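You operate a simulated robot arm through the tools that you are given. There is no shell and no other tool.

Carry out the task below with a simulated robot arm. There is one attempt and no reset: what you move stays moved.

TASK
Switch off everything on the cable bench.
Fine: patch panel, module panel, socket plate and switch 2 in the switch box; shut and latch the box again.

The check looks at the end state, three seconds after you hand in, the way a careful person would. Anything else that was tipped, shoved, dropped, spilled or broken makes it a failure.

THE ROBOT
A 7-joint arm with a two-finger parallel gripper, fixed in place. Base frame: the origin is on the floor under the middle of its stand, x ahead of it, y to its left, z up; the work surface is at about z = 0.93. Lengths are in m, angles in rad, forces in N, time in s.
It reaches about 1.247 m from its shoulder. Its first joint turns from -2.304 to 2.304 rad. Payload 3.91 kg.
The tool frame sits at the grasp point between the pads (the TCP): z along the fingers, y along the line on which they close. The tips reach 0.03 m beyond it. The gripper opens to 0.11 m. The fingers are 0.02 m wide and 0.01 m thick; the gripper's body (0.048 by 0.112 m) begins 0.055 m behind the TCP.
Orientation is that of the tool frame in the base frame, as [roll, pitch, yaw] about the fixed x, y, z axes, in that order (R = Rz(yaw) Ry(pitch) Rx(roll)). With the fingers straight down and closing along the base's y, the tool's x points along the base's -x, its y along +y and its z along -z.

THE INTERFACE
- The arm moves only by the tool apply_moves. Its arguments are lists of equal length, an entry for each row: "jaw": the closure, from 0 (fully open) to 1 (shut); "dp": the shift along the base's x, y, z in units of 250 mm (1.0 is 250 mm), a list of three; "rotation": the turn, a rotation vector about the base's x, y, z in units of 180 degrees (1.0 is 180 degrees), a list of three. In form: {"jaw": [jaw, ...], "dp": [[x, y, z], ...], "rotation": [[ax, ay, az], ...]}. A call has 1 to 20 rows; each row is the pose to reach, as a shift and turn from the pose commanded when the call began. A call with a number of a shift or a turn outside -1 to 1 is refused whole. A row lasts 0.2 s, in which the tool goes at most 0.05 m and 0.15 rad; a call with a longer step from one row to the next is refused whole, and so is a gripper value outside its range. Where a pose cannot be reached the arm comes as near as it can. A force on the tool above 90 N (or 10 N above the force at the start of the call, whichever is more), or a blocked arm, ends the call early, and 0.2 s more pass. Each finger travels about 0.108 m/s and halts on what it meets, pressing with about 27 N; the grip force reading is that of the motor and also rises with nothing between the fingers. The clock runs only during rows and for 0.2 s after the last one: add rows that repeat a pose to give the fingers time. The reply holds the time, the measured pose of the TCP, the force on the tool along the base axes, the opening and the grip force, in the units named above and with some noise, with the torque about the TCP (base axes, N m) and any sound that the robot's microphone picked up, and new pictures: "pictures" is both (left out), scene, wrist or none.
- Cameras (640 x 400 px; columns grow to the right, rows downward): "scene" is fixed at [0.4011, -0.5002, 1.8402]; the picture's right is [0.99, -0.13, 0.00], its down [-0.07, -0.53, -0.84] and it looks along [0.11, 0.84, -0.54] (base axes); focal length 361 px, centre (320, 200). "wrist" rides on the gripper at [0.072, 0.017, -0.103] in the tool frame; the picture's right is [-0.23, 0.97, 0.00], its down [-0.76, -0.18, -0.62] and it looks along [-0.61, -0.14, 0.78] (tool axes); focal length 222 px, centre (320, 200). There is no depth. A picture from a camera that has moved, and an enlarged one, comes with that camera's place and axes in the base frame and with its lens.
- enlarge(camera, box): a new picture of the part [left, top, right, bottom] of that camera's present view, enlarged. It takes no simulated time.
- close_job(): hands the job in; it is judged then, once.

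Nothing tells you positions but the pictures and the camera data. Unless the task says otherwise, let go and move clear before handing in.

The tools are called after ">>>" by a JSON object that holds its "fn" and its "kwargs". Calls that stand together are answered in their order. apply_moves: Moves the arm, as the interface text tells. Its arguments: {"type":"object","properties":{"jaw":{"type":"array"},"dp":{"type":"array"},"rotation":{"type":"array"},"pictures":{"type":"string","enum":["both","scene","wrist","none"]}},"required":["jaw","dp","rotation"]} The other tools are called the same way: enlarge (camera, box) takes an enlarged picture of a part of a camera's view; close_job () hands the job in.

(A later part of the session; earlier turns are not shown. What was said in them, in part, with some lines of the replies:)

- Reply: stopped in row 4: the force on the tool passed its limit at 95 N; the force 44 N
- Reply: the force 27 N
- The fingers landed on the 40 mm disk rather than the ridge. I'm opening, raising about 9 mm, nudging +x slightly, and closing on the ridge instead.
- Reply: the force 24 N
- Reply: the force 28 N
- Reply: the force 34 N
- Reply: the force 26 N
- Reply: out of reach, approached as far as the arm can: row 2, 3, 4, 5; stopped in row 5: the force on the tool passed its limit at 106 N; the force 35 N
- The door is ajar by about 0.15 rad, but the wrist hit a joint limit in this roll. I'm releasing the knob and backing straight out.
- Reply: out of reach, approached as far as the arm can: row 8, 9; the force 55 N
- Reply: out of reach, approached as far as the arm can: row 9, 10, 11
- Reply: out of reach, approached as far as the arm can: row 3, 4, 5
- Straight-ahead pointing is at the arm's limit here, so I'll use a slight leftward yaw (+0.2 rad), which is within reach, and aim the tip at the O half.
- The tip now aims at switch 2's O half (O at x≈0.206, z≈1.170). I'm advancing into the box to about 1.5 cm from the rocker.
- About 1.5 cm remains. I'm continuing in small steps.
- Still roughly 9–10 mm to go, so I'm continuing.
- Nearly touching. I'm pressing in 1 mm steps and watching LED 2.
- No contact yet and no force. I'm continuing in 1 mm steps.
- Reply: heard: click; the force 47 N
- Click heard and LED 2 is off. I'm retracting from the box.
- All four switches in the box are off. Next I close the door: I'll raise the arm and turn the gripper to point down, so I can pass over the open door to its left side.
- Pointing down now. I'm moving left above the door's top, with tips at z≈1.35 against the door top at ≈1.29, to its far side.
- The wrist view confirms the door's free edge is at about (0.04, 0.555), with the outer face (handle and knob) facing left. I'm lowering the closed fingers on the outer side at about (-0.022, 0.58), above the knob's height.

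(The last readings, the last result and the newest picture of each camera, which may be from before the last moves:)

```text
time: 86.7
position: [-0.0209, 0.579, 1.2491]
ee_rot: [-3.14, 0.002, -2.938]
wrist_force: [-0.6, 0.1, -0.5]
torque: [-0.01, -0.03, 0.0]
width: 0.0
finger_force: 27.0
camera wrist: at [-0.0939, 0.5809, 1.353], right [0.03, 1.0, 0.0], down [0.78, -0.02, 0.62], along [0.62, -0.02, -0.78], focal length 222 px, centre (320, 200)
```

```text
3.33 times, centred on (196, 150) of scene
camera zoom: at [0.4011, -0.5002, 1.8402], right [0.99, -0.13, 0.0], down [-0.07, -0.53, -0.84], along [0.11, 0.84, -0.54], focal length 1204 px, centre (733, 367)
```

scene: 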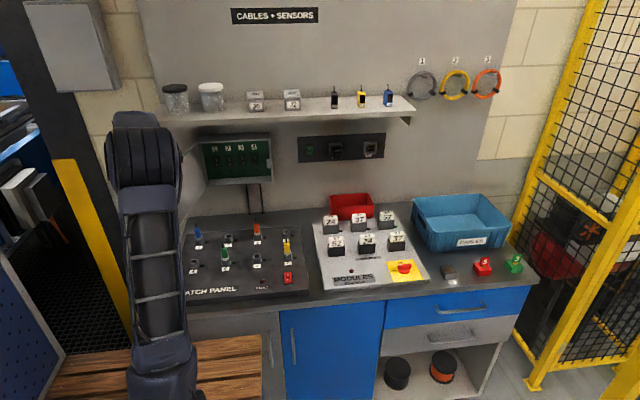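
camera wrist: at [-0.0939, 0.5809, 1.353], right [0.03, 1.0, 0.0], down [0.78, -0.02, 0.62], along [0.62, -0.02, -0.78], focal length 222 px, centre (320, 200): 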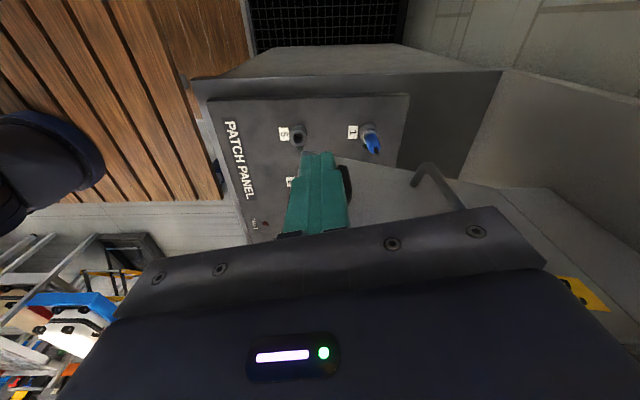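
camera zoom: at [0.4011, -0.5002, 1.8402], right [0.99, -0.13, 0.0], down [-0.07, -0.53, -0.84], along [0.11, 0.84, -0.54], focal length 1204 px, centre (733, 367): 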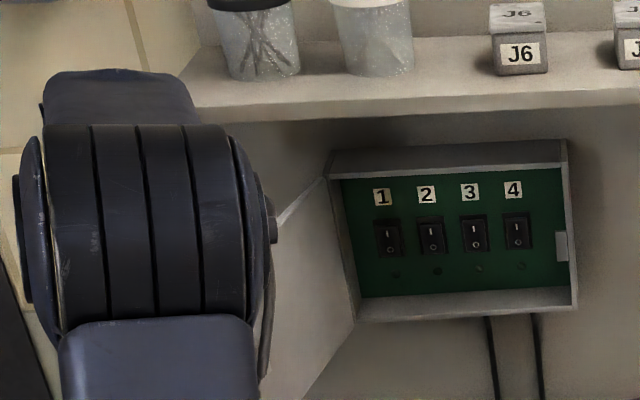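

The fingers are on the outer side of the door. I'm sweeping right along the closing arc.

>>> {"fn": "apply_moves", "kwargs": {"jaw": [1, 1, 1, 1, 1, 1, 1], "dp": [[0.1, 0.016, 0], [0.2, 0.032, 0], [0.3, 0.014, 0], [0.398, -0.005, 0], [0.498, -0.004, 0], [0.598, -0.003, 0], [0.598, -0.003, 0]], "rotation": [[0, 0, 0], [0, 0, 0], [0, 0, 0], [0, 0, 0], [0, 0, 0], [0, 0, 0], [0, 0, 0]], "pictures": "both"}}

>>> {"fn": "enlarge", "kwargs": {"camera": "scene", "box": [130, 90, 322, 210]}}

```text
time: 88.3
position: [0.1296, 0.5777, 1.2486]
ee_rot: [-3.139, 0.001, -2.939]
wrist_force: [0.7, -0.3, -1.0]
torque: [0.0, 0.0, 0.03]
width: 0.0
finger_force: 26.8
camera wrist: at [0.0556, 0.5802, 1.3536], right [0.03, 1.0, 0.0], down [0.78, -0.02, 0.62], along [0.62, -0.02, -0.78], focal length 222 px, centre (320, 200)
```

scene: 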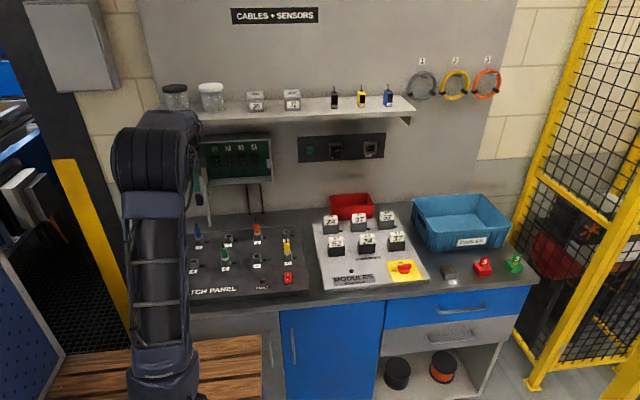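
wrist: 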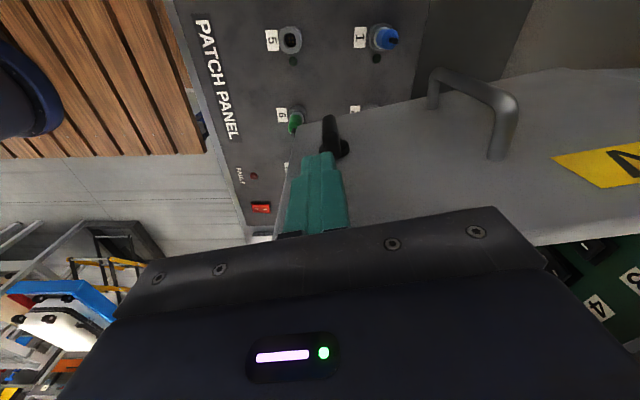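

```text
3.33 times, centred on (226, 150) of scene
camera zoom: at [0.4011, -0.5002, 1.8402], right [0.99, -0.13, 0.0], down [-0.07, -0.53, -0.84], along [0.11, 0.84, -0.54], focal length 1204 px, centre (633, 367)
```

zoom: 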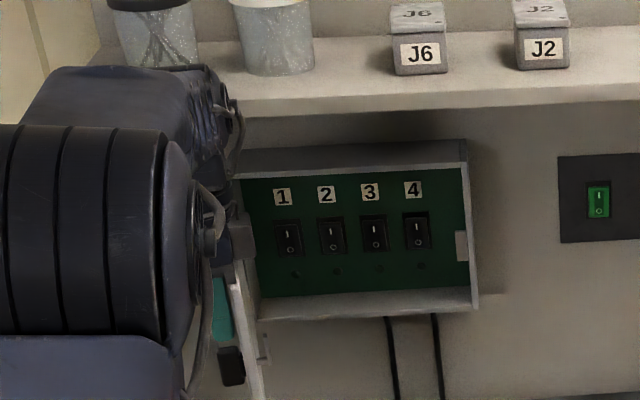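

The door follows (about 1.4 rad now). I'm continuing to about 0.9 rad, keeping clear of the shelf.

>>> {"fn": "apply_moves", "kwargs": {"jaw": [1, 1, 1, 1, 1, 1], "dp": [[0.098, 0.018, 0], [0.196, 0.042, 0], [0.29, 0.08, 0], [0.379, 0.122, 0], [0.464, 0.17, 0], [0.464, 0.17, 0]], "rotation": [[0, 0, 0], [0, 0, 0], [0, 0, 0], [0, 0, 0], [0, 0, 0], [0, 0, 0]], "pictures": "both"}}

>>> {"fn": "enlarge", "kwargs": {"camera": "scene", "box": [130, 90, 322, 210]}}

```text
time: 89.7
position: [0.2466, 0.6201, 1.2498]
ee_rot: [-3.14, 0.002, -2.94]
wrist_force: [0.2, 0.0, 0.6]
torque: [0.01, 0.06, 0.01]
width: 0.0001
finger_force: 27.4
camera wrist: at [0.1717, 0.6228, 1.3537], right [0.03, 1.0, 0.0], down [0.78, -0.02, 0.62], along [0.62, -0.02, -0.78], focal length 222 px, centre (320, 200)
```

scene: 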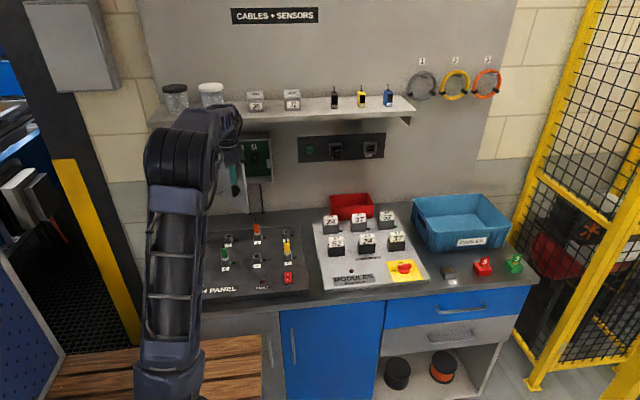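
wrist: 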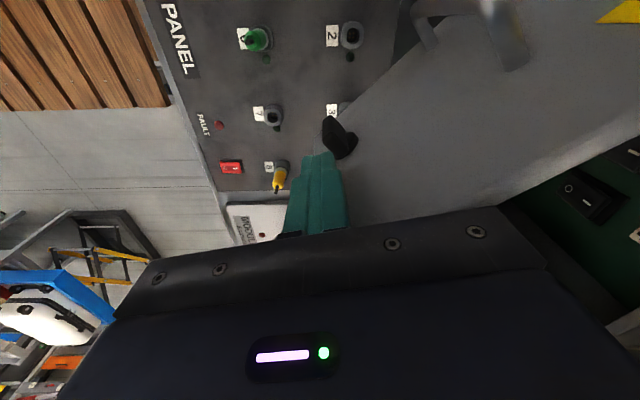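

```text
3.33 times, centred on (226, 150) of scene
camera zoom: at [0.4011, -0.5002, 1.8402], right [0.99, -0.13, 0.0], down [-0.07, -0.53, -0.84], along [0.11, 0.84, -0.54], focal length 1204 px, centre (633, 367)
```

zoom: 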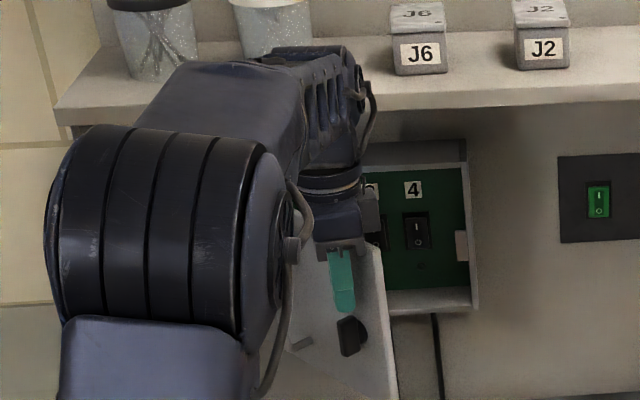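

The door is about half closed (≈0.9 rad). I'm backing off and turning the gripper horizontal again to push it the rest of the way.

>>> {"fn": "apply_moves", "kwargs": {"jaw": [1, 1, 1, 1, 1, 1, 1, 1, 1, 1, 1, 1, 1, 1, 1], "dp": [[0.03, -0.16, 0], [0.1, -0.32, 0], [0.18, -0.44, 0], [0.2, -0.44, 0], [0.22, -0.44, 0], [0.22, -0.44, 0], [0.22, -0.44, 0], [0.22, -0.44, 0], [0.22, -0.44, 0], [0.22, -0.44, 0], [0.22, -0.44, 0], [0.22, -0.44, 0], [0.22, -0.44, 0], [0.22, -0.44, 0], [0.22, -0.44, 0]], "rotation": [[0, 0, 0], [0, 0, 0], [0.0408, 0.0083, 0], [0.0817, 0.0166, 0], [0.1225, 0.0249, 0], [0.1633, 0.0332, 0], [0.2042, 0.0415, 0], [0.245, 0.0498, 0], [0.2858, 0.058, 0], [0.3267, 0.0663, 0], [0.3675, 0.0746, 0], [0.4083, 0.0829, 0], [0.4492, 0.0912, 0], [0.49, 0.0995, 0], [0.49, 0.0995, 0]], "pictures": "both"}}

>>> {"fn": "enlarge", "kwargs": {"camera": "scene", "box": [130, 90, 322, 210]}}

```text
time: 92.9
position: [0.3009, 0.5112, 1.2494]
ee_rot: [1.572, 0.002, -2.942]
wrist_force: [-0.3, -0.3, -0.6]
torque: [-0.01, -0.01, 0.0]
width: 0.0
finger_force: 27.0
camera wrist: at [0.2506, 0.3954, 1.2669], right [0.22, 0.04, 0.97], down [0.87, -0.46, -0.18], along [0.44, 0.89, -0.14], focal length 222 px, centre (320, 200)
```

scene: 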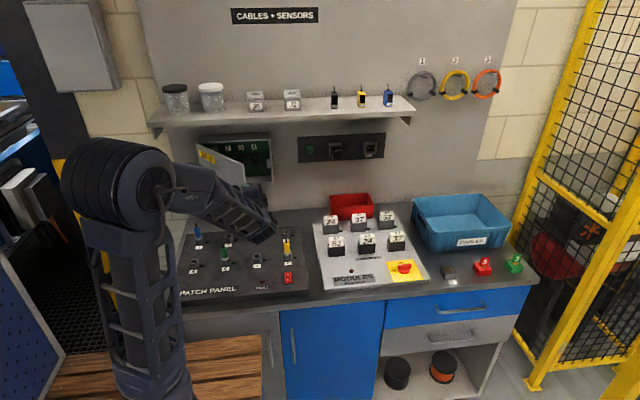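
wrist: 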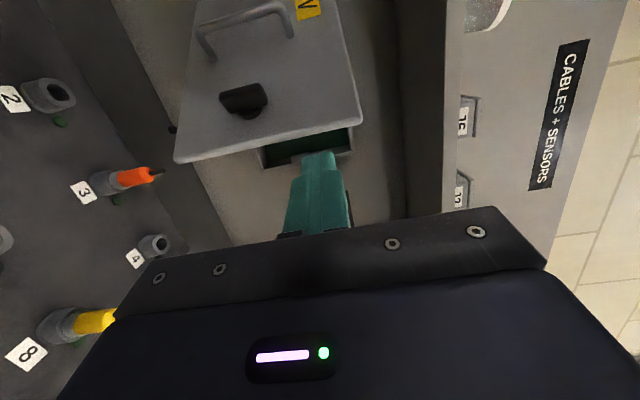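

```text
3.33 times, centred on (226, 150) of scene
camera zoom: at [0.4011, -0.5002, 1.8402], right [0.99, -0.13, 0.0], down [-0.07, -0.53, -0.84], along [0.11, 0.84, -0.54], focal length 1204 px, centre (633, 367)
```

zoom: 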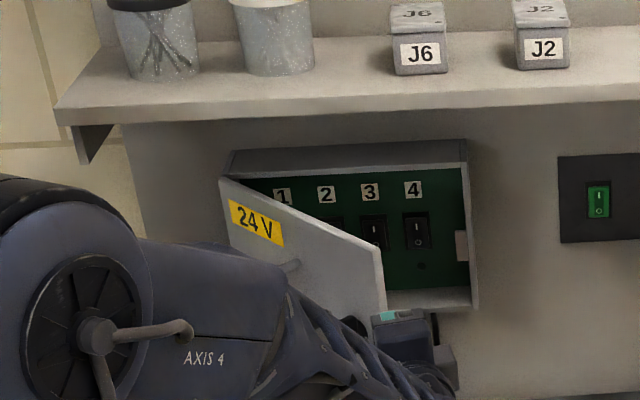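

The door is at about 0.83 rad, with its free edge at (0.29, 0.615). I'm placing the fingertips against its outer face above the knob and pushing it toward closed along the arc.

>>> {"fn": "apply_moves", "kwargs": {"jaw": [1, 1, 1, 1, 1, 1, 1, 1, 1, 1, 1, 1, 1], "dp": [[-0.05, 0.12, 0], [-0.11, 0.24, 0], [-0.156, 0.347, 0], [-0.124, 0.388, 0], [-0.085, 0.43, 0], [-0.045, 0.473, 0], [-0.005, 0.515, 0], [0.032, 0.557, 0], [0.066, 0.6, 0], [0.094, 0.645, 0], [0.115, 0.69, 0], [0.132, 0.73, 0], [0.132, 0.73, 0]], "rotation": [[0, 0, 0], [0, 0, 0], [0, 0, 0], [0, 0, 0], [0, 0, 0], [0, 0, 0], [0, 0, 0], [0, 0, 0], [0, 0, 0], [0, 0, 0], [0, 0, 0], [0, 0, 0], [0, 0, 0]], "pictures": "both"}}

>>> {"fn": "enlarge", "kwargs": {"camera": "scene", "box": [130, 90, 322, 210]}}

```text
time: 95.7
position: [0.333, 0.6949, 1.2498]
ee_rot: [1.572, 0.003, -2.94]
wrist_force: [-1.2, 0.6, -0.6]
torque: [0.02, 0.0, 0.04]
width: 0.0
finger_force: 27.0
camera wrist: at [0.2832, 0.5782, 1.2673], right [0.22, 0.05, 0.97], down [0.87, -0.46, -0.18], along [0.44, 0.89, -0.14], focal length 222 px, centre (320, 200)
```

scene: 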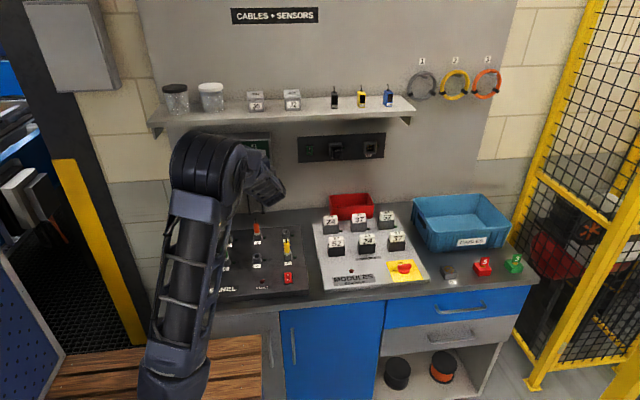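
wrist: 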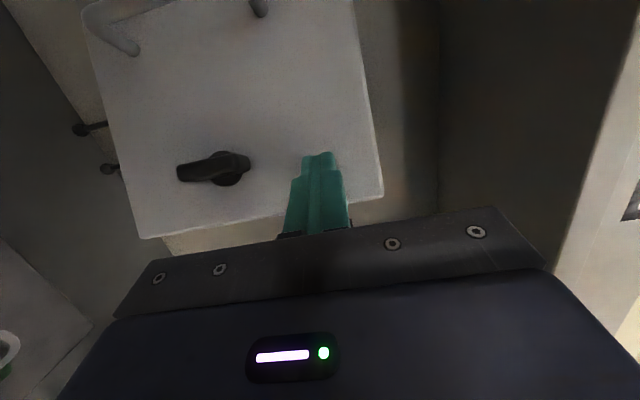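

```text
3.33 times, centred on (226, 150) of scene
camera zoom: at [0.4011, -0.5002, 1.8402], right [0.99, -0.13, 0.0], down [-0.07, -0.53, -0.84], along [0.11, 0.84, -0.54], focal length 1204 px, centre (633, 367)
```

zoom: 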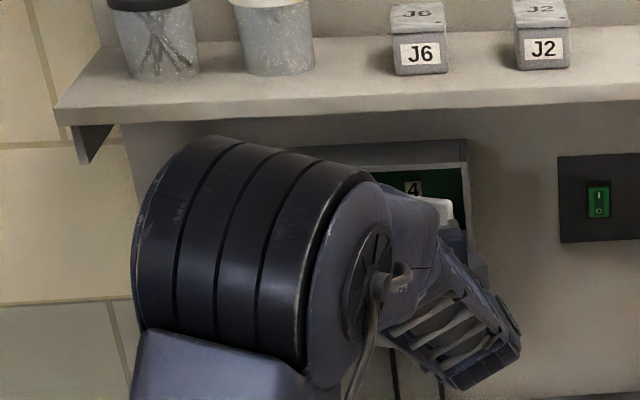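

The door is at about 0.4 rad. I'm continuing to push it nearly closed.

>>> {"fn": "apply_moves", "kwargs": {"jaw": [1, 1, 1, 1, 1, 1, 1], "dp": [[0.035, 0.095, 0], [0.068, 0.19, 0], [0.078, 0.24, 0], [0.086, 0.288, 0], [0.088, 0.32, 0], [0.09, 0.338, 0], [0.09, 0.338, 0]], "rotation": [[0, 0, 0], [0, 0, 0], [0, 0, 0], [0, 0, 0], [0, 0, 0], [0, 0, 0], [0, 0, 0]], "pictures": "both"}}

>>> {"fn": "enlarge", "kwargs": {"camera": "scene", "box": [170, 110, 298, 190]}}

```text
time: 97.3
position: [0.356, 0.7783, 1.2502]
ee_rot: [1.572, 0.001, -2.941]
wrist_force: [0.8, 0.3, -0.9]
torque: [-0.01, 0.0, 0.0]
width: 0.0
finger_force: 27.3
camera wrist: at [0.3062, 0.6625, 1.2667], right [0.22, 0.05, 0.97], down [0.87, -0.46, -0.18], along [0.44, 0.89, -0.14], focal length 222 px, centre (320, 200)
```

scene: 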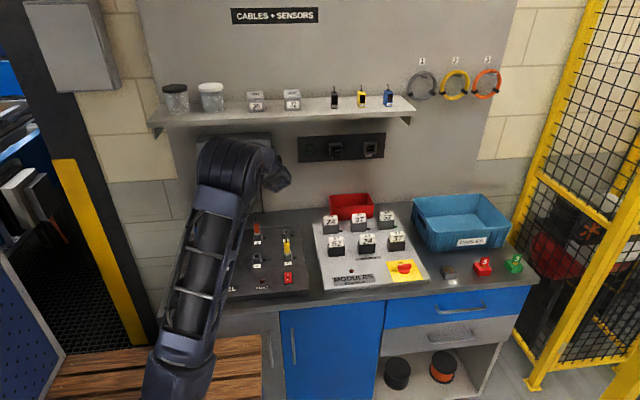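
wrist: 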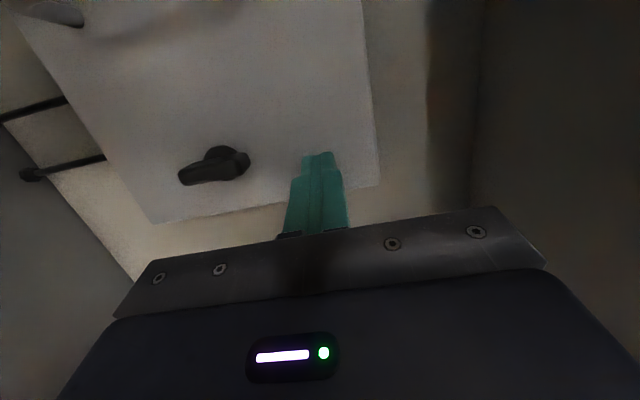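

```text
5.00 times, centred on (234, 150) of scene
camera zoom: at [0.4011, -0.5002, 1.8402], right [0.99, -0.13, 0.0], down [-0.07, -0.53, -0.84], along [0.11, 0.84, -0.54], focal length 1805 px, centre (750, 450)
```

zoom: 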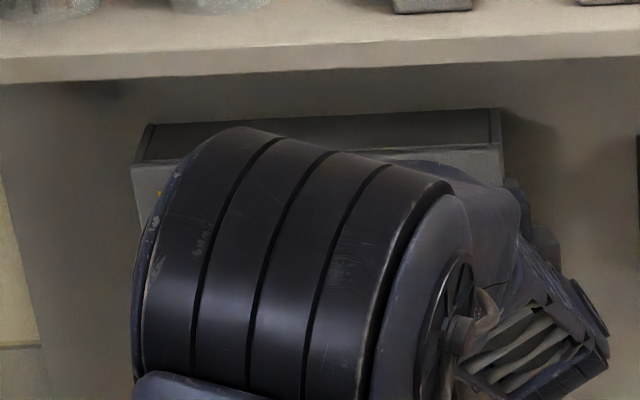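

Nearly shut. I'm pressing on in small steps until I feel the stop.

>>> {"fn": "apply_moves", "kwargs": {"jaw": [1, 1, 1, 1, 1, 1], "dp": [[0, 0.01, 0], [0, 0.02, 0], [0, 0.028, 0], [0, 0.036, 0], [0, 0.042, 0], [0, 0.042, 0]], "rotation": [[0, 0, 0], [0, 0, 0], [0, 0, 0], [0, 0, 0], [0, 0, 0], [0, 0, 0]], "pictures": "wrist"}}

>>> {"fn": "enlarge", "kwargs": {"camera": "scene", "box": [170, 110, 298, 190]}}

```text
time: 98.7
position: [0.3558, 0.7868, 1.2487]
ee_rot: [1.572, 0.001, -2.941]
wrist_force: [-5.5, -56.1, -7.0]
torque: [-0.21, 0.23, -0.05]
width: 0.0
finger_force: 27.3
camera wrist: at [0.3064, 0.6707, 1.2669], right [0.22, 0.05, 0.97], down [0.87, -0.46, -0.18], along [0.44, 0.89, -0.14], focal length 222 px, centre (320, 200)
```

wrist: 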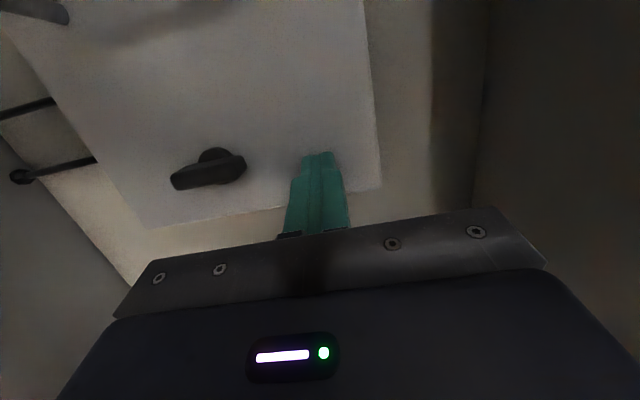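

```text
5.00 times, centred on (234, 150) of scene
camera zoom: at [0.4011, -0.5002, 1.8402], right [0.99, -0.13, 0.0], down [-0.07, -0.53, -0.84], along [0.11, 0.84, -0.54], focal length 1805 px, centre (750, 450)
```

zoom: 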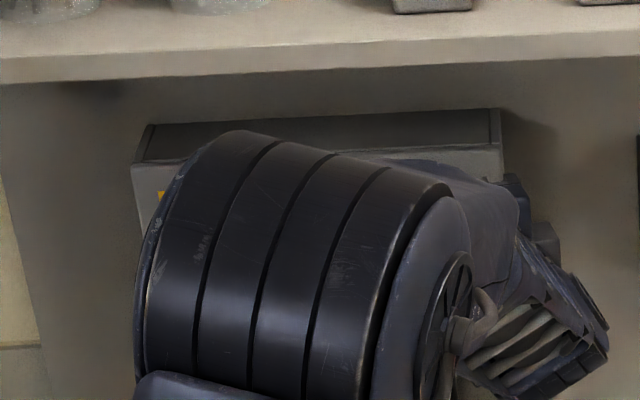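

The door is closed against its stop (56 N felt at tip y≈0.816). I'm backing off and straightening the yaw, then I'll roll to grip the vertical latch bar.

>>> {"fn": "apply_moves", "kwargs": {"jaw": [1, 1, 1, 1, 1, 1], "dp": [[0, -0.06, 0], [0, -0.22, -0.04], [0, -0.38, -0.12], [-0.03, -0.5, -0.2], [-0.06, -0.58, -0.27], [-0.06, -0.58, -0.27]], "rotation": [[0, 0, 0], [0, 0, -0.01], [0, 0, -0.03], [0, 0, -0.05], [0, 0, -0.0637], [0, 0, -0.0637]], "pictures": "both"}}

>>> {"fn": "enlarge", "kwargs": {"camera": "scene", "box": [170, 110, 298, 190]}}

>>> {"fn": "enlarge", "kwargs": {"camera": "wrist", "box": [200, 0, 520, 200]}}

```text
time: 100.1
position: [0.3426, 0.6432, 1.1809]
ee_rot: [1.571, 0.001, -3.141]
wrist_force: [0.0, 0.8, -0.4]
torque: [0.01, -0.03, 0.04]
width: 0.0001
finger_force: 27.0
camera wrist: at [0.2693, 0.5396, 1.199], right [0.23, 0.0, 0.97], down [0.76, -0.62, -0.18], along [0.61, 0.78, -0.14], focal length 222 px, centre (320, 200)
```

scene: 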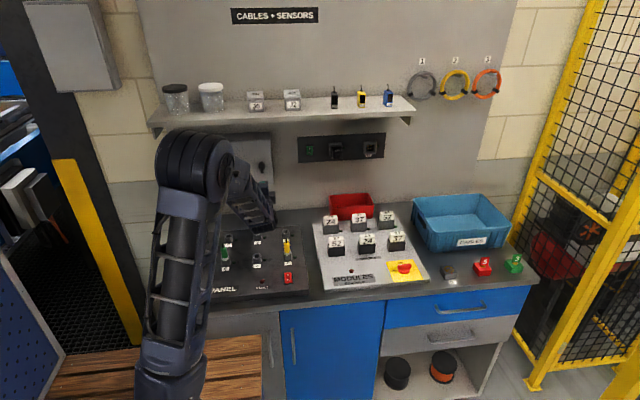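
wrist: 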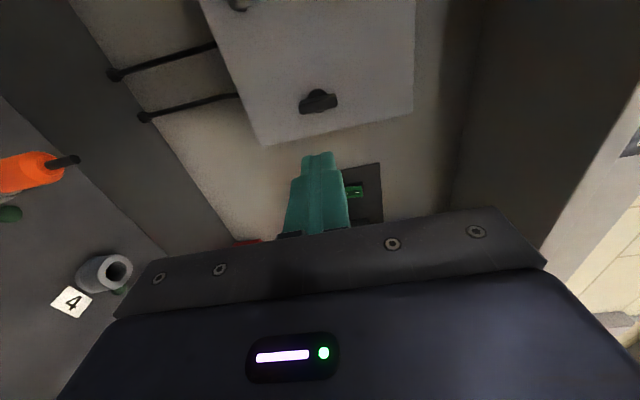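

```text
5.00 times, centred on (234, 150) of scene
camera zoom: at [0.4011, -0.5002, 1.8402], right [0.99, -0.13, 0.0], down [-0.07, -0.53, -0.84], along [0.11, 0.84, -0.54], focal length 1805 px, centre (750, 450)
```

zoom: 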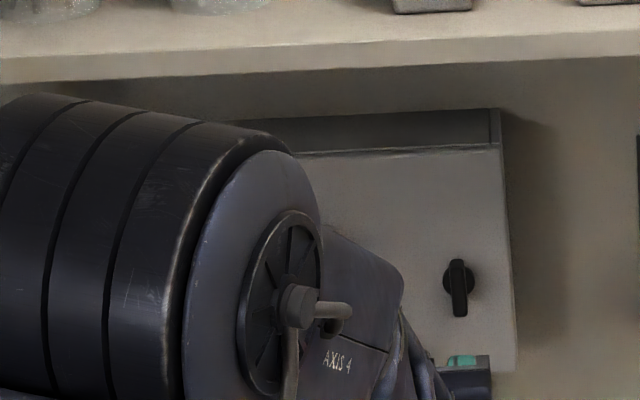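

```text
2.00 times, centred on (360, 100) of wrist
camera zoom: at [0.2693, 0.5396, 1.199], right [0.23, 0.0, 0.97], down [0.76, -0.62, -0.18], along [0.61, 0.78, -0.14], focal length 444 px, centre (240, 400)
```

zoom: 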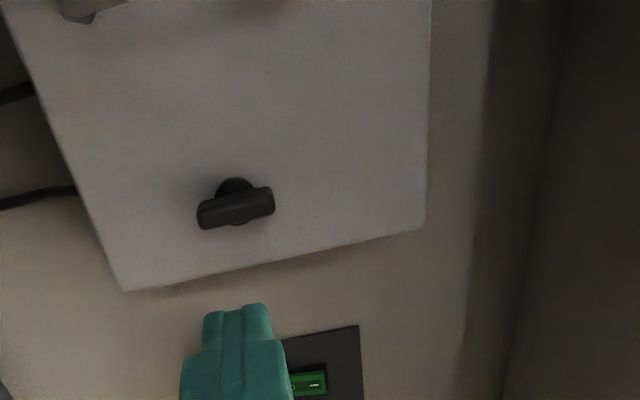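

The door is fully closed with the latch bar vertical. I'm rolling the gripper -90° about y so the fingers close along x, and opening the jaws.

>>> {"fn": "apply_moves", "kwargs": {"jaw": [0.9, 0.8, 0.7, 0.6, 0.55, 0.55, 0.55, 0.55, 0.55, 0.55, 0.55, 0.55, 0.55], "dp": [[0, 0, 0], [0, 0, 0], [0, 0, 0], [0, 0, 0], [0, 0, 0], [0, 0, 0], [0, 0, 0], [0, 0, 0], [-0.004, 0.05, -0.002], [-0.008, 0.1, -0.004], [-0.014, 0.15, -0.007], [-0.014, 0.2, -0.007], [-0.014, 0.2, -0.007]], "rotation": [[0, -0.0417, 0], [0, -0.0833, 0], [0, -0.125, 0], [0, -0.1667, 0], [0, -0.2083, 0], [0, -0.25, 0], [0, -0.2917, 0], [0, -0.3333, 0], [0, -0.375, 0], [0, -0.4167, 0], [0, -0.4583, 0], [0, -0.5, 0], [0, -0.5, 0]], "pictures": "both"}}

>>> {"fn": "enlarge", "kwargs": {"camera": "wrist", "box": [200, 0, 520, 200]}}

```text
time: 102.9
position: [0.3382, 0.6942, 1.181]
ee_rot: [-1.208, 1.568, 0.363]
wrist_force: [0.3, 0.4, 0.1]
torque: [0.02, -0.01, 0.02]
width: 0.0495
finger_force: 0.1
camera wrist: at [0.3217, 0.5906, 1.1084], right [-0.97, 0.0, 0.22], down [0.17, -0.62, 0.76], along [0.14, 0.78, 0.61], focal length 222 px, centre (320, 200)
```

scene: 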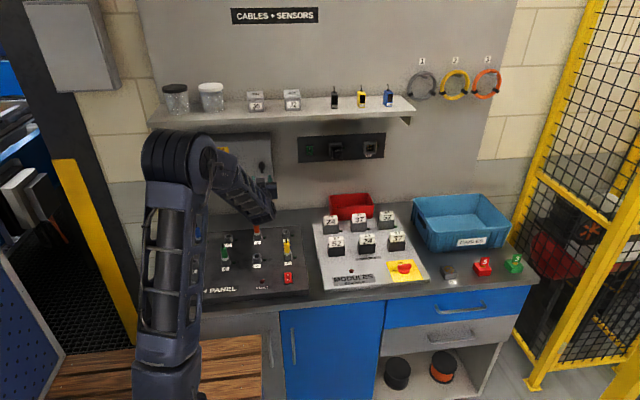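
wrist: 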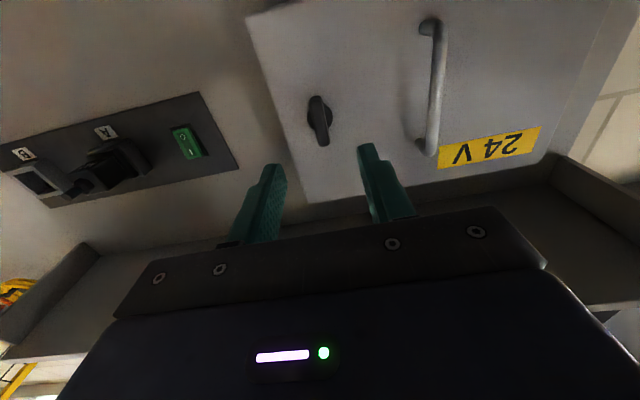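

```text
2.00 times, centred on (360, 100) of wrist
camera zoom: at [0.3217, 0.5906, 1.1084], right [-0.97, 0.0, 0.22], down [0.17, -0.62, 0.76], along [0.14, 0.78, 0.61], focal length 444 px, centre (240, 400)
```

zoom: 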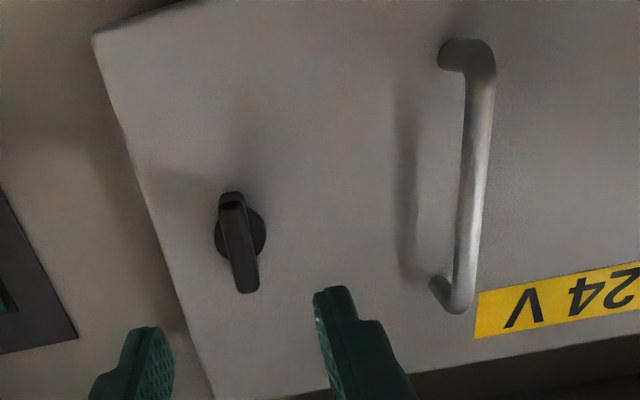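

The latch bar lines up with the TCP (≈0.3387, 1.180). I'm advancing with open fingers, then closing on it.

>>> {"fn": "apply_moves", "kwargs": {"jaw": [0.55, 0.55, 0.55, 0.55, 0.55, 0.7, 0.9, 1, 1, 1], "dp": [[0.002, 0.12, -0.002], [0.002, 0.22, -0.002], [0.002, 0.3, -0.002], [0.002, 0.345, -0.002], [0.002, 0.345, -0.002], [0.002, 0.345, -0.002], [0.002, 0.345, -0.002], [0.002, 0.345, -0.002], [0.002, 0.345, -0.002], [0.002, 0.345, -0.002]], "rotation": [[0, 0, 0], [0, 0, 0], [0, 0, 0], [0, 0, 0], [0, 0, 0], [0, 0, 0], [0, 0, 0], [0, 0, 0], [0, 0, 0], [0, 0, 0]], "pictures": "both"}}

>>> {"fn": "enlarge", "kwargs": {"camera": "wrist", "box": [200, 40, 440, 190]}}

```text
time: 105.1
position: [0.3382, 0.779, 1.1783]
ee_rot: [-1.175, 1.569, 0.394]
wrist_force: [-1.6, 0.6, -1.0]
torque: [0.0, 0.04, 0.01]
width: 0.0115
finger_force: 44.7
camera wrist: at [0.3216, 0.676, 1.1073], right [-0.97, 0.0, 0.23], down [0.18, -0.62, 0.76], along [0.14, 0.78, 0.61], focal length 222 px, centre (320, 200)
```

scene: 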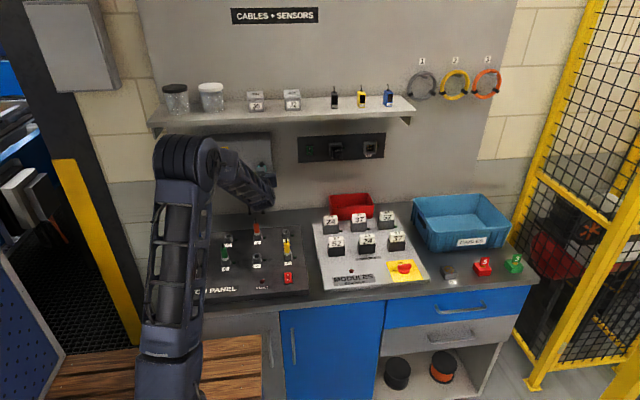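
wrist: 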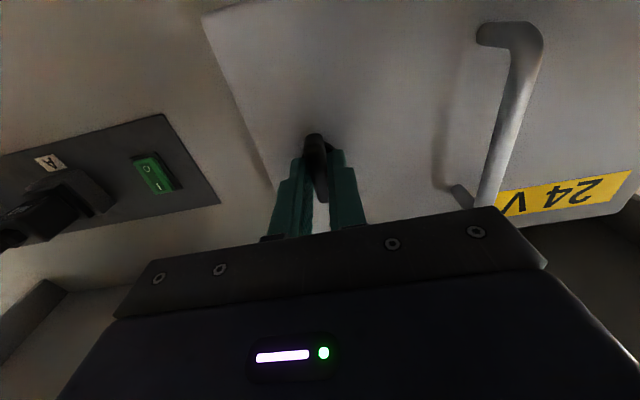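

```text
2.67 times, centred on (320, 115) of wrist
camera zoom: at [0.3216, 0.676, 1.1073], right [-0.97, 0.0, 0.23], down [0.18, -0.62, 0.76], along [0.14, 0.78, 0.61], focal length 592 px, centre (320, 427)
```

zoom: 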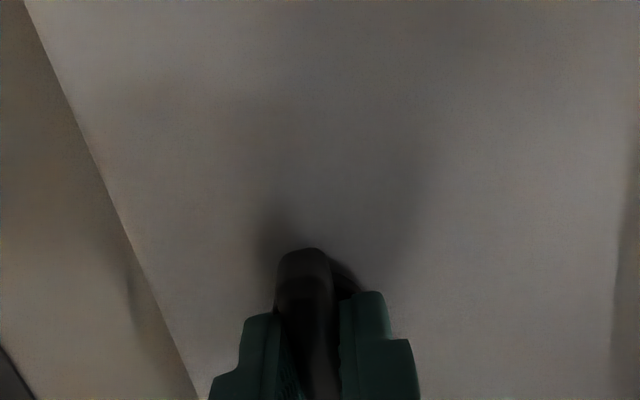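

The bar is gripped with balanced forces. I'm turning it +45° about y (reverse of before) and checking.

>>> {"fn": "apply_moves", "kwargs": {"jaw": [1, 1, 1, 1, 1, 1, 1], "dp": [[0, 0, 0], [0, 0, 0], [0, 0, 0], [0, 0, 0], [0, 0, 0], [0, 0, 0], [0, 0, 0]], "rotation": [[0, 0.0417, 0], [0, 0.0833, 0], [0, 0.125, 0], [0, 0.1667, 0], [0, 0.2083, 0], [0, 0.25, 0], [0, 0.25, 0]], "pictures": "wrist"}}

```text
time: 106.7
position: [0.3375, 0.7792, 1.1799]
ee_rot: [1.574, 0.785, 3.142]
wrist_force: [-7.4, -7.8, -7.2]
torque: [-0.21, -0.01, 0.24]
width: 0.0114
finger_force: 45.3
camera wrist: at [0.2747, 0.6762, 1.1409], right [-0.53, 0.0, 0.85], down [0.66, -0.62, 0.41], along [0.53, 0.78, 0.33], focal length 222 px, centre (320, 200)
```

wrist: 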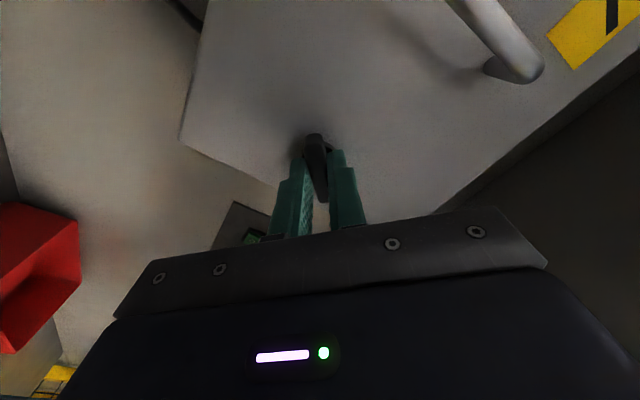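

It turns smoothly. I'm completing the remaining 45°.

>>> {"fn": "apply_moves", "kwargs": {"jaw": [1, 1, 1, 1, 1, 1, 1, 1], "dp": [[-0.002, 0, 0], [-0.003, 0, 0], [-0.004, 0, 0], [-0.004, 0, 0], [-0.004, 0, 0], [-0.004, 0, 0], [-0.004, 0, 0], [-0.004, 0, 0]], "rotation": [[0, 0.0417, 0], [0, 0.0833, 0], [0, 0.125, 0], [0, 0.1667, 0], [0, 0.2083, 0], [0, 0.25, 0], [0, 0.25, 0], [0, 0.25, 0]], "pictures": "both"}}

>>> {"fn": "enlarge", "kwargs": {"camera": "wrist", "box": [200, 40, 440, 190]}}

>>> {"fn": "enlarge", "kwargs": {"camera": "scene", "box": [170, 110, 298, 190]}}

```text
time: 108.5
position: [0.338, 0.7792, 1.1802]
ee_rot: [1.568, 0.002, -3.14]
wrist_force: [-3.1, -2.5, -4.1]
torque: [-0.02, -0.01, -0.33]
width: 0.0114
finger_force: 44.2
camera wrist: at [0.2653, 0.6762, 1.1974], right [0.23, 0.0, 0.97], down [0.76, -0.62, -0.18], along [0.61, 0.78, -0.14], focal length 222 px, centre (320, 200)
```

scene: 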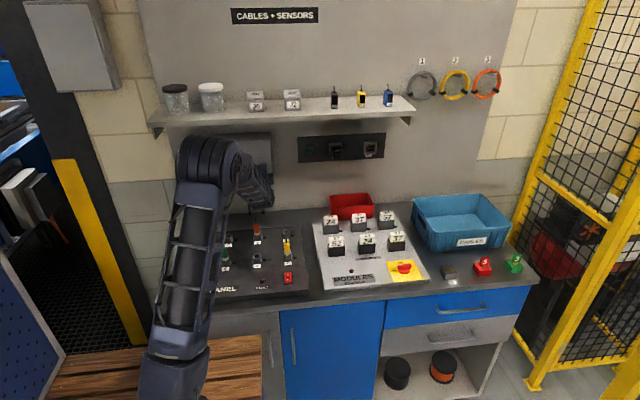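
wrist: 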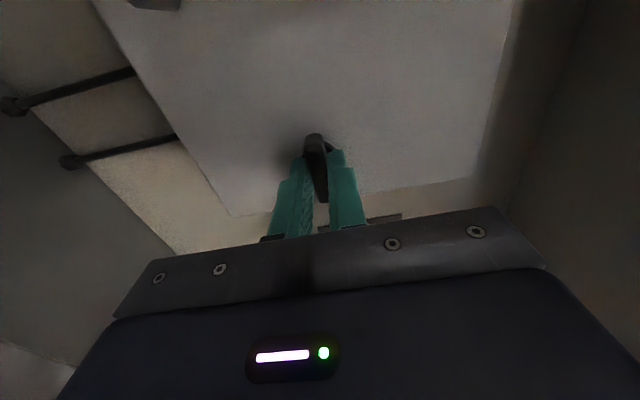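

```text
2.67 times, centred on (320, 115) of wrist
camera zoom: at [0.2653, 0.6762, 1.1974], right [0.23, 0.0, 0.97], down [0.76, -0.62, -0.18], along [0.61, 0.78, -0.14], focal length 592 px, centre (320, 427)
```

zoom: 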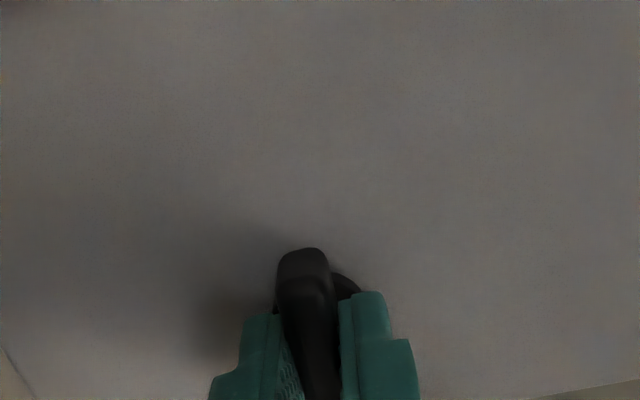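

```text
5.00 times, centred on (234, 150) of scene
camera zoom: at [0.4011, -0.5002, 1.8402], right [0.99, -0.13, 0.0], down [-0.07, -0.53, -0.84], along [0.11, 0.84, -0.54], focal length 1805 px, centre (750, 450)
```

zoom: 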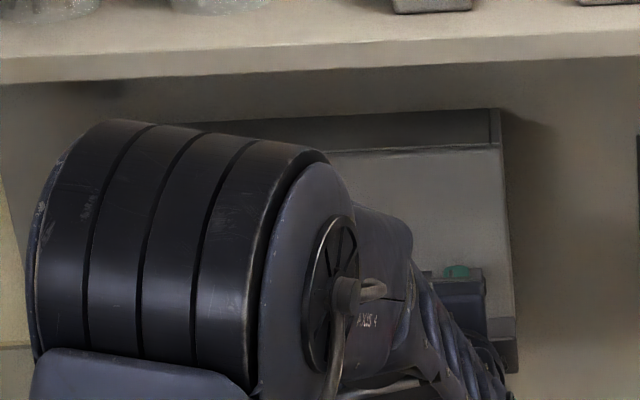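

The bar is horizontal again. While still holding it, I'm giving a gentle 3 mm pull to test that the door is really latched.

>>> {"fn": "apply_moves", "kwargs": {"jaw": [1, 1, 1], "dp": [[0, -0.006, 0], [0, -0.012, 0], [0, -0.012, 0]], "rotation": [[0, 0, 0], [0, 0, 0], [0, 0, 0]], "pictures": "none"}}

```text
time: 109.3
position: [0.3377, 0.7772, 1.181]
ee_rot: [1.57, 0.003, 3.141]
wrist_force: [2.1, 15.4, 0.8]
torque: [0.07, 0.02, -0.57]
width: 0.0117
finger_force: 45.2
```

>>> {"fn": "apply_moves", "kwargs": {"jaw": [1, 1, 1], "dp": [[0, -0.005, 0], [0, -0.01, 0], [0, -0.01, 0]], "rotation": [[0, 0, 0], [0, 0, 0], [0, 0, 0]], "pictures": "wrist"}}

>>> {"fn": "enlarge", "kwargs": {"camera": "wrist", "box": [200, 40, 440, 190]}}

>>> {"fn": "enlarge", "kwargs": {"camera": "scene", "box": [170, 110, 298, 190]}}

```text
time: 110.1
position: [0.3369, 0.7765, 1.1794]
ee_rot: [1.57, 0.002, 3.141]
wrist_force: [3.1, 31.8, 8.1]
torque: [0.14, 0.13, 0.08]
width: 0.0114
finger_force: 45.1
camera wrist: at [0.2648, 0.6714, 1.1973], right [0.23, 0.0, 0.97], down [0.76, -0.62, -0.18], along [0.61, 0.78, -0.14], focal length 222 px, centre (320, 200)
```

wrist: 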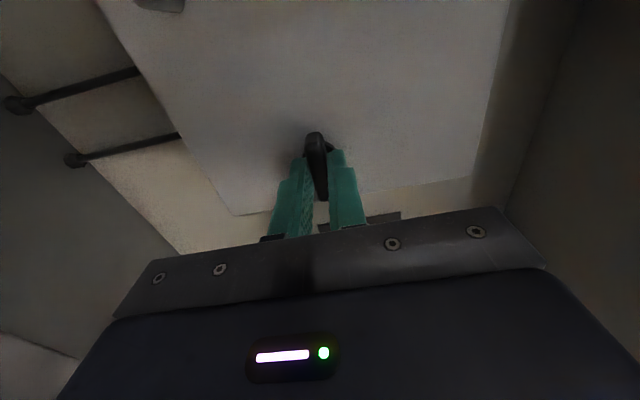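

```text
2.67 times, centred on (320, 115) of wrist
camera zoom: at [0.2648, 0.6714, 1.1973], right [0.23, 0.0, 0.97], down [0.76, -0.62, -0.18], along [0.61, 0.78, -0.14], focal length 592 px, centre (320, 427)
```

zoom: 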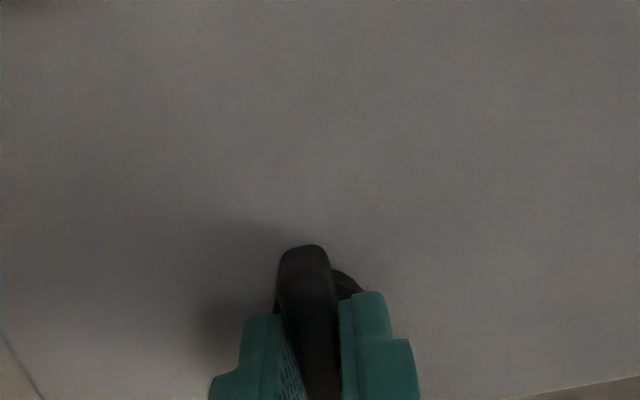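

```text
5.00 times, centred on (234, 150) of scene
camera zoom: at [0.4011, -0.5002, 1.8402], right [0.99, -0.13, 0.0], down [-0.07, -0.53, -0.84], along [0.11, 0.84, -0.54], focal length 1805 px, centre (750, 450)
```

zoom: 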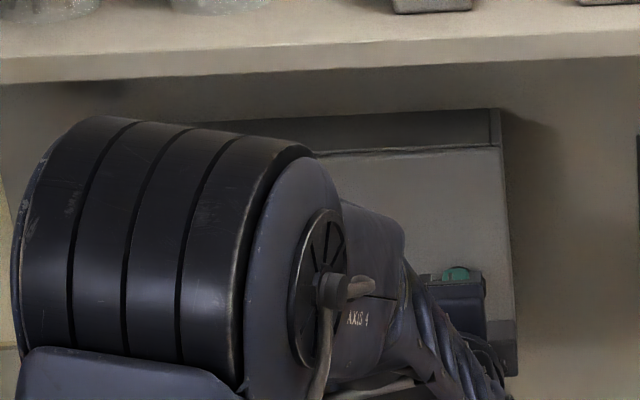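

Resistance builds to 32 N with almost no movement, so the latch holds. I'm returning to the neutral position, releasing, and backing away.

>>> {"fn": "apply_moves", "kwargs": {"jaw": [1, 1, 0.8, 0.55, 0.5, 0.5, 0.5, 0.5, 0.5, 0.5], "dp": [[0, 0.012, 0], [0, 0.024, 0], [0, 0.022, 0], [0, 0.022, 0], [0, 0.022, 0], [0, -0.06, 0], [0, -0.2, 0], [0, -0.38, 0], [0, -0.55, 0], [0, -0.55, 0]], "rotation": [[0, 0, 0], [0, 0, 0], [0, 0, 0], [0, 0, 0], [0, 0, 0], [0, 0, 0], [0, 0, 0], [0, 0, 0], [0, 0, 0], [0, 0, 0]], "pictures": "both"}}

>>> {"fn": "enlarge", "kwargs": {"camera": "wrist", "box": [200, 0, 520, 200]}}

>>> {"fn": "enlarge", "kwargs": {"camera": "scene", "box": [170, 110, 298, 190]}}

```text
time: 112.3
position: [0.3389, 0.6356, 1.1811]
ee_rot: [1.573, 0.001, 3.141]
wrist_force: [0.2, -1.0, -1.1]
torque: [0.03, 0.02, -0.02]
width: 0.055
finger_force: 0.1
camera wrist: at [0.2657, 0.5322, 1.1985], right [0.23, 0.0, 0.97], down [0.76, -0.62, -0.18], along [0.61, 0.78, -0.14], focal length 222 px, centre (320, 200)
```

scene: 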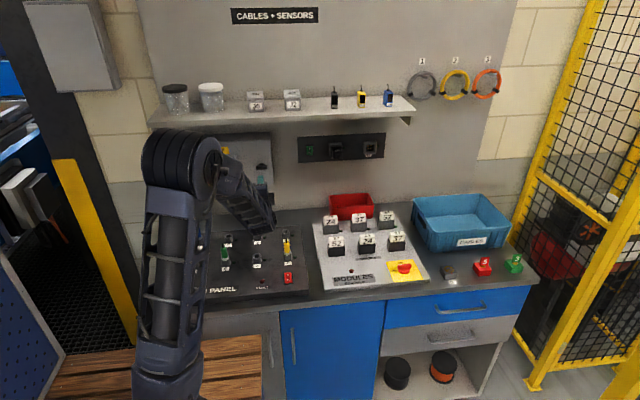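
wrist: 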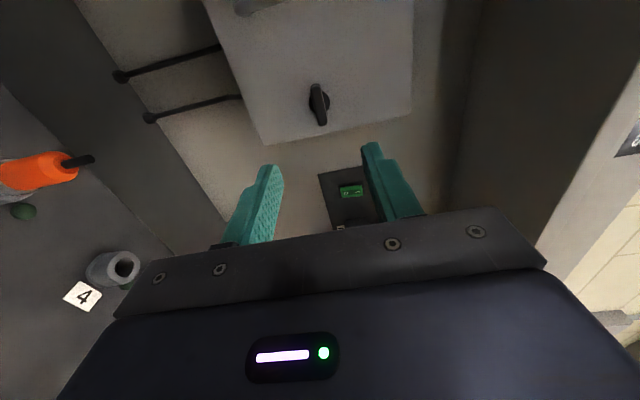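

```text
2.00 times, centred on (360, 100) of wrist
camera zoom: at [0.2657, 0.5322, 1.1985], right [0.23, 0.0, 0.97], down [0.76, -0.62, -0.18], along [0.61, 0.78, -0.14], focal length 444 px, centre (240, 400)
```

zoom: 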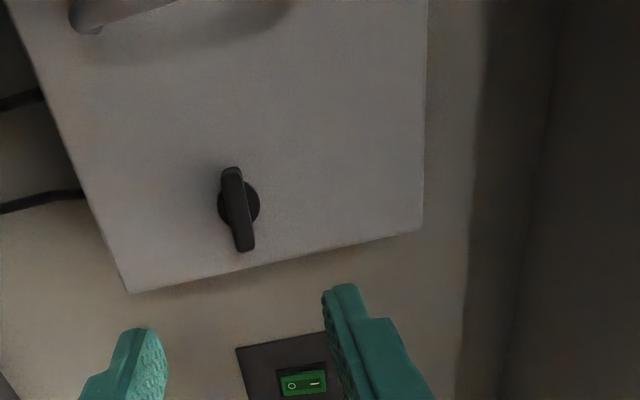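

```text
5.00 times, centred on (234, 150) of scene
camera zoom: at [0.4011, -0.5002, 1.8402], right [0.99, -0.13, 0.0], down [-0.07, -0.53, -0.84], along [0.11, 0.84, -0.54], focal length 1805 px, centre (750, 450)
```

zoom: 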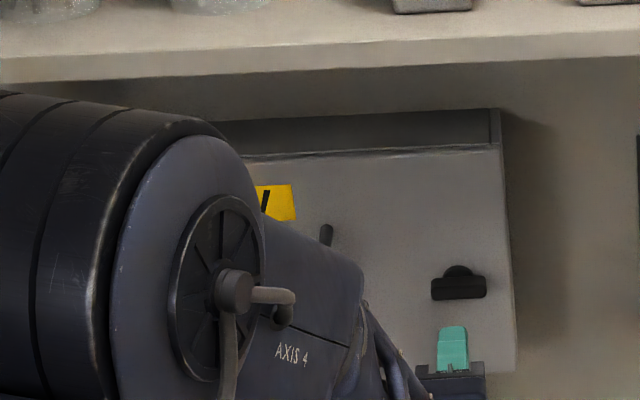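

The box is shut and the latch is horizontal as it was originally. I'm moving the arm clear, back toward its starting pose, to inspect everything.

>>> {"fn": "apply_moves", "kwargs": {"jaw": [0.5, 0.5, 0.5, 0.5, 0.5, 0.5, 0.5, 0.5, 0.5, 0.5, 0.5, 0.5, 0.5, 0.5, 0.5], "dp": [[0, -0.15, 0.02], [0, -0.3, 0.06], [0, -0.38, 0.12], [0, -0.42, 0.18], [0, -0.45, 0.26], [0, -0.45, 0.34], [0, -0.45, 0.42], [0, -0.45, 0.5], [-0.04, -0.47, 0.58], [-0.1, -0.49, 0.64], [-0.18, -0.51, 0.68], [-0.26, -0.53, 0.7], [-0.36, -0.55, 0.7], [-0.46, -0.55, 0.7], [-0.46, -0.55, 0.7]], "rotation": [[0, 0, 0], [-0.0417, 0, 0], [-0.0833, 0, 0], [-0.125, 0, 0], [-0.1667, 0, 0], [-0.2083, 0, 0], [-0.25, 0, 0], [-0.2917, 0, 0], [-0.3333, 0, 0], [-0.375, 0, 0], [-0.4167, 0, 0], [-0.4583, 0, 0], [-0.5, 0, 0], [-0.5, 0, 0], [-0.5, 0, 0]], "pictures": "both"}}

>>> {"fn": "enlarge", "kwargs": {"camera": "scene", "box": [160, 100, 320, 200]}}

>>> {"fn": "enlarge", "kwargs": {"camera": "scene", "box": [160, 200, 320, 300]}}

>>> {"fn": "enlarge", "kwargs": {"camera": "scene", "box": [300, 190, 460, 290]}}

>>> {"fn": "enlarge", "kwargs": {"camera": "scene", "box": [280, 115, 408, 195]}}

>>> {"fn": "enlarge", "kwargs": {"camera": "scene", "box": [140, 60, 520, 200]}}

```text
time: 115.5
position: [0.2218, 0.4994, 1.3554]
ee_rot: [-3.137, 0.002, -3.139]
wrist_force: [-0.3, 0.4, 0.9]
torque: [0.0, 0.0, 0.02]
width: 0.0547
finger_force: 0.1
camera wrist: at [0.1499, 0.516, 1.4591], right [0.23, 0.97, 0.0], down [0.76, -0.18, 0.62], along [0.61, -0.14, -0.78], focal length 222 px, centre (320, 200)
```

scene: 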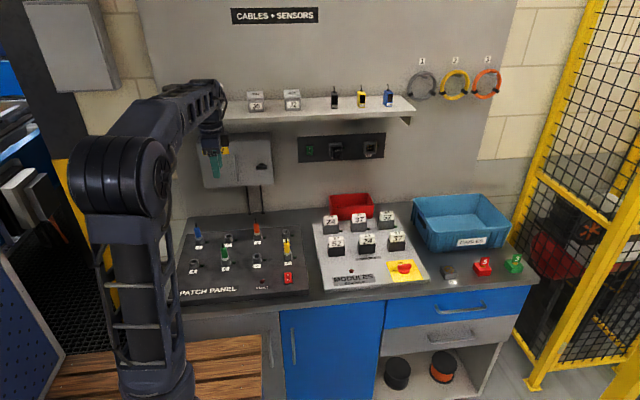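
wrist: 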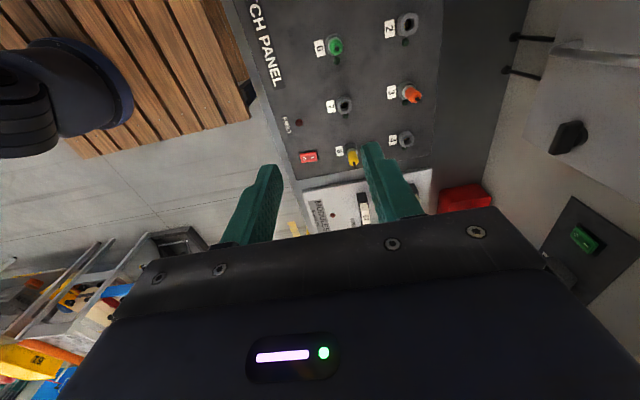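

```text
4.00 times, centred on (240, 150) of scene
camera zoom: at [0.4011, -0.5002, 1.8402], right [0.99, -0.13, 0.0], down [-0.07, -0.53, -0.84], along [0.11, 0.84, -0.54], focal length 1444 px, centre (640, 400)
```

zoom: 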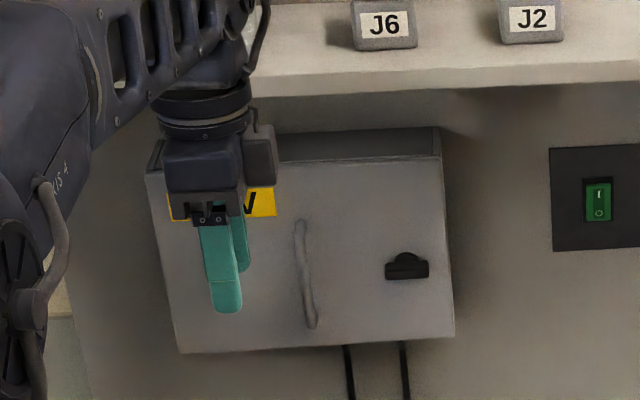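

```text
4.00 times, centred on (240, 250) of scene
camera zoom: at [0.4011, -0.5002, 1.8402], right [0.99, -0.13, 0.0], down [-0.07, -0.53, -0.84], along [0.11, 0.84, -0.54], focal length 1444 px, centre (640, 0)
```

zoom: 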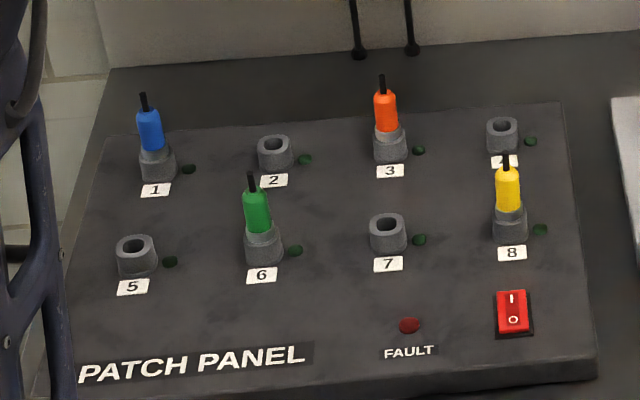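

```text
4.00 times, centred on (380, 240) of scene
camera zoom: at [0.4011, -0.5002, 1.8402], right [0.99, -0.13, 0.0], down [-0.07, -0.53, -0.84], along [0.11, 0.84, -0.54], focal length 1444 px, centre (80, 40)
```

zoom: 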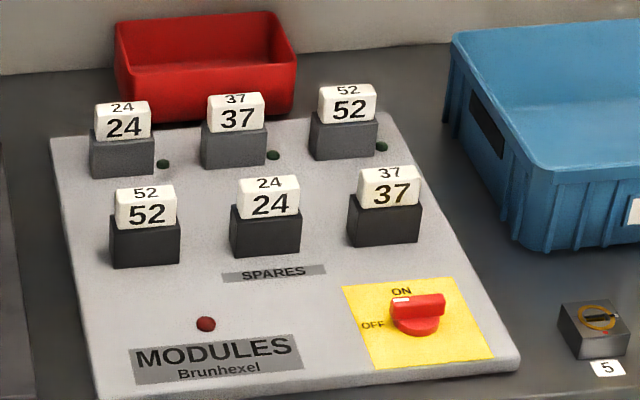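

```text
5.00 times, centred on (344, 155) of scene
camera zoom: at [0.4011, -0.5002, 1.8402], right [0.99, -0.13, 0.0], down [-0.07, -0.53, -0.84], along [0.11, 0.84, -0.54], focal length 1805 px, centre (200, 425)
```

zoom: 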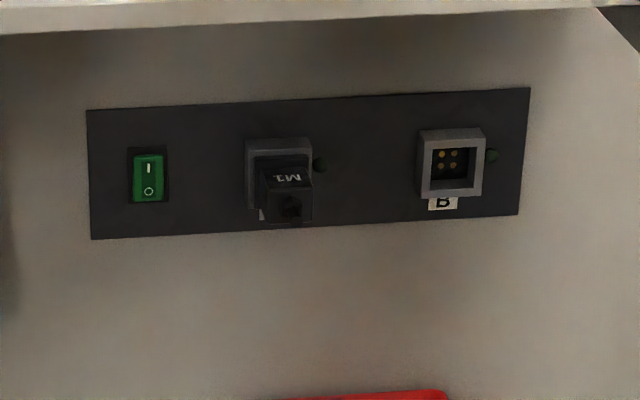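

```text
1.68 times, centred on (330, 130) of scene
camera zoom: at [0.4011, -0.5002, 1.8402], right [0.99, -0.13, 0.0], down [-0.07, -0.53, -0.84], along [0.11, 0.84, -0.54], focal length 608 px, centre (303, 318)
```

zoom: 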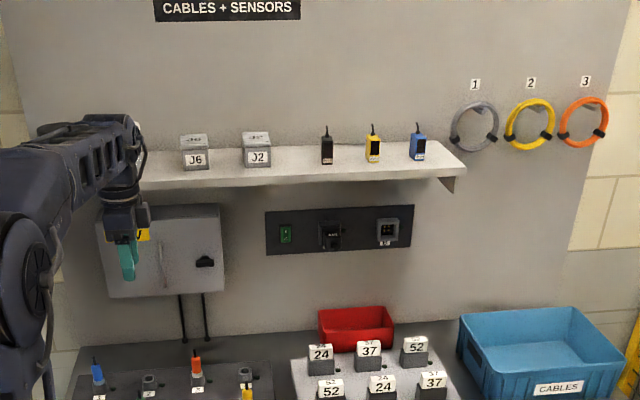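

Everything checks out:
- **Patch panel:** rocker at O, all LEDs dark.
- **Module panel:** knob at OFF, LEDs dark.
- **Socket plate:** rocker at O, LED dark.
- **Switch box:** switch 2 is off, the door is shut, and the latch is back to horizontal. It held when I pulled on it.

The arm is clear and nothing else has moved, so I'm handing in.

>>> {"fn": "close_job", "kwargs": {}}

```text
The job is handed in.
```

I switched off everything on your list and handed the job in; the result of the check hasn't come back.

- **Patch panel:** the red rocker is at O and all its LEDs are dark.
- **Module panel:** the knob is at OFF and its LEDs are dark.
- **Socket plate:** the green rocker is at O and its LED is dark.
- **Switch box:** switch 2 was the only one on. I pressed it to O, heard it click, and its LED went out.
- **Box door:** it is shut and the latch is back to horizontal. I pulled on it with about 30 N and it held.

The arm is clear of the bench. In the final pictures nothing else looks tipped, moved or dropped, though the arm hid the two jars on the shelf in that last view. They were standing normally just before.
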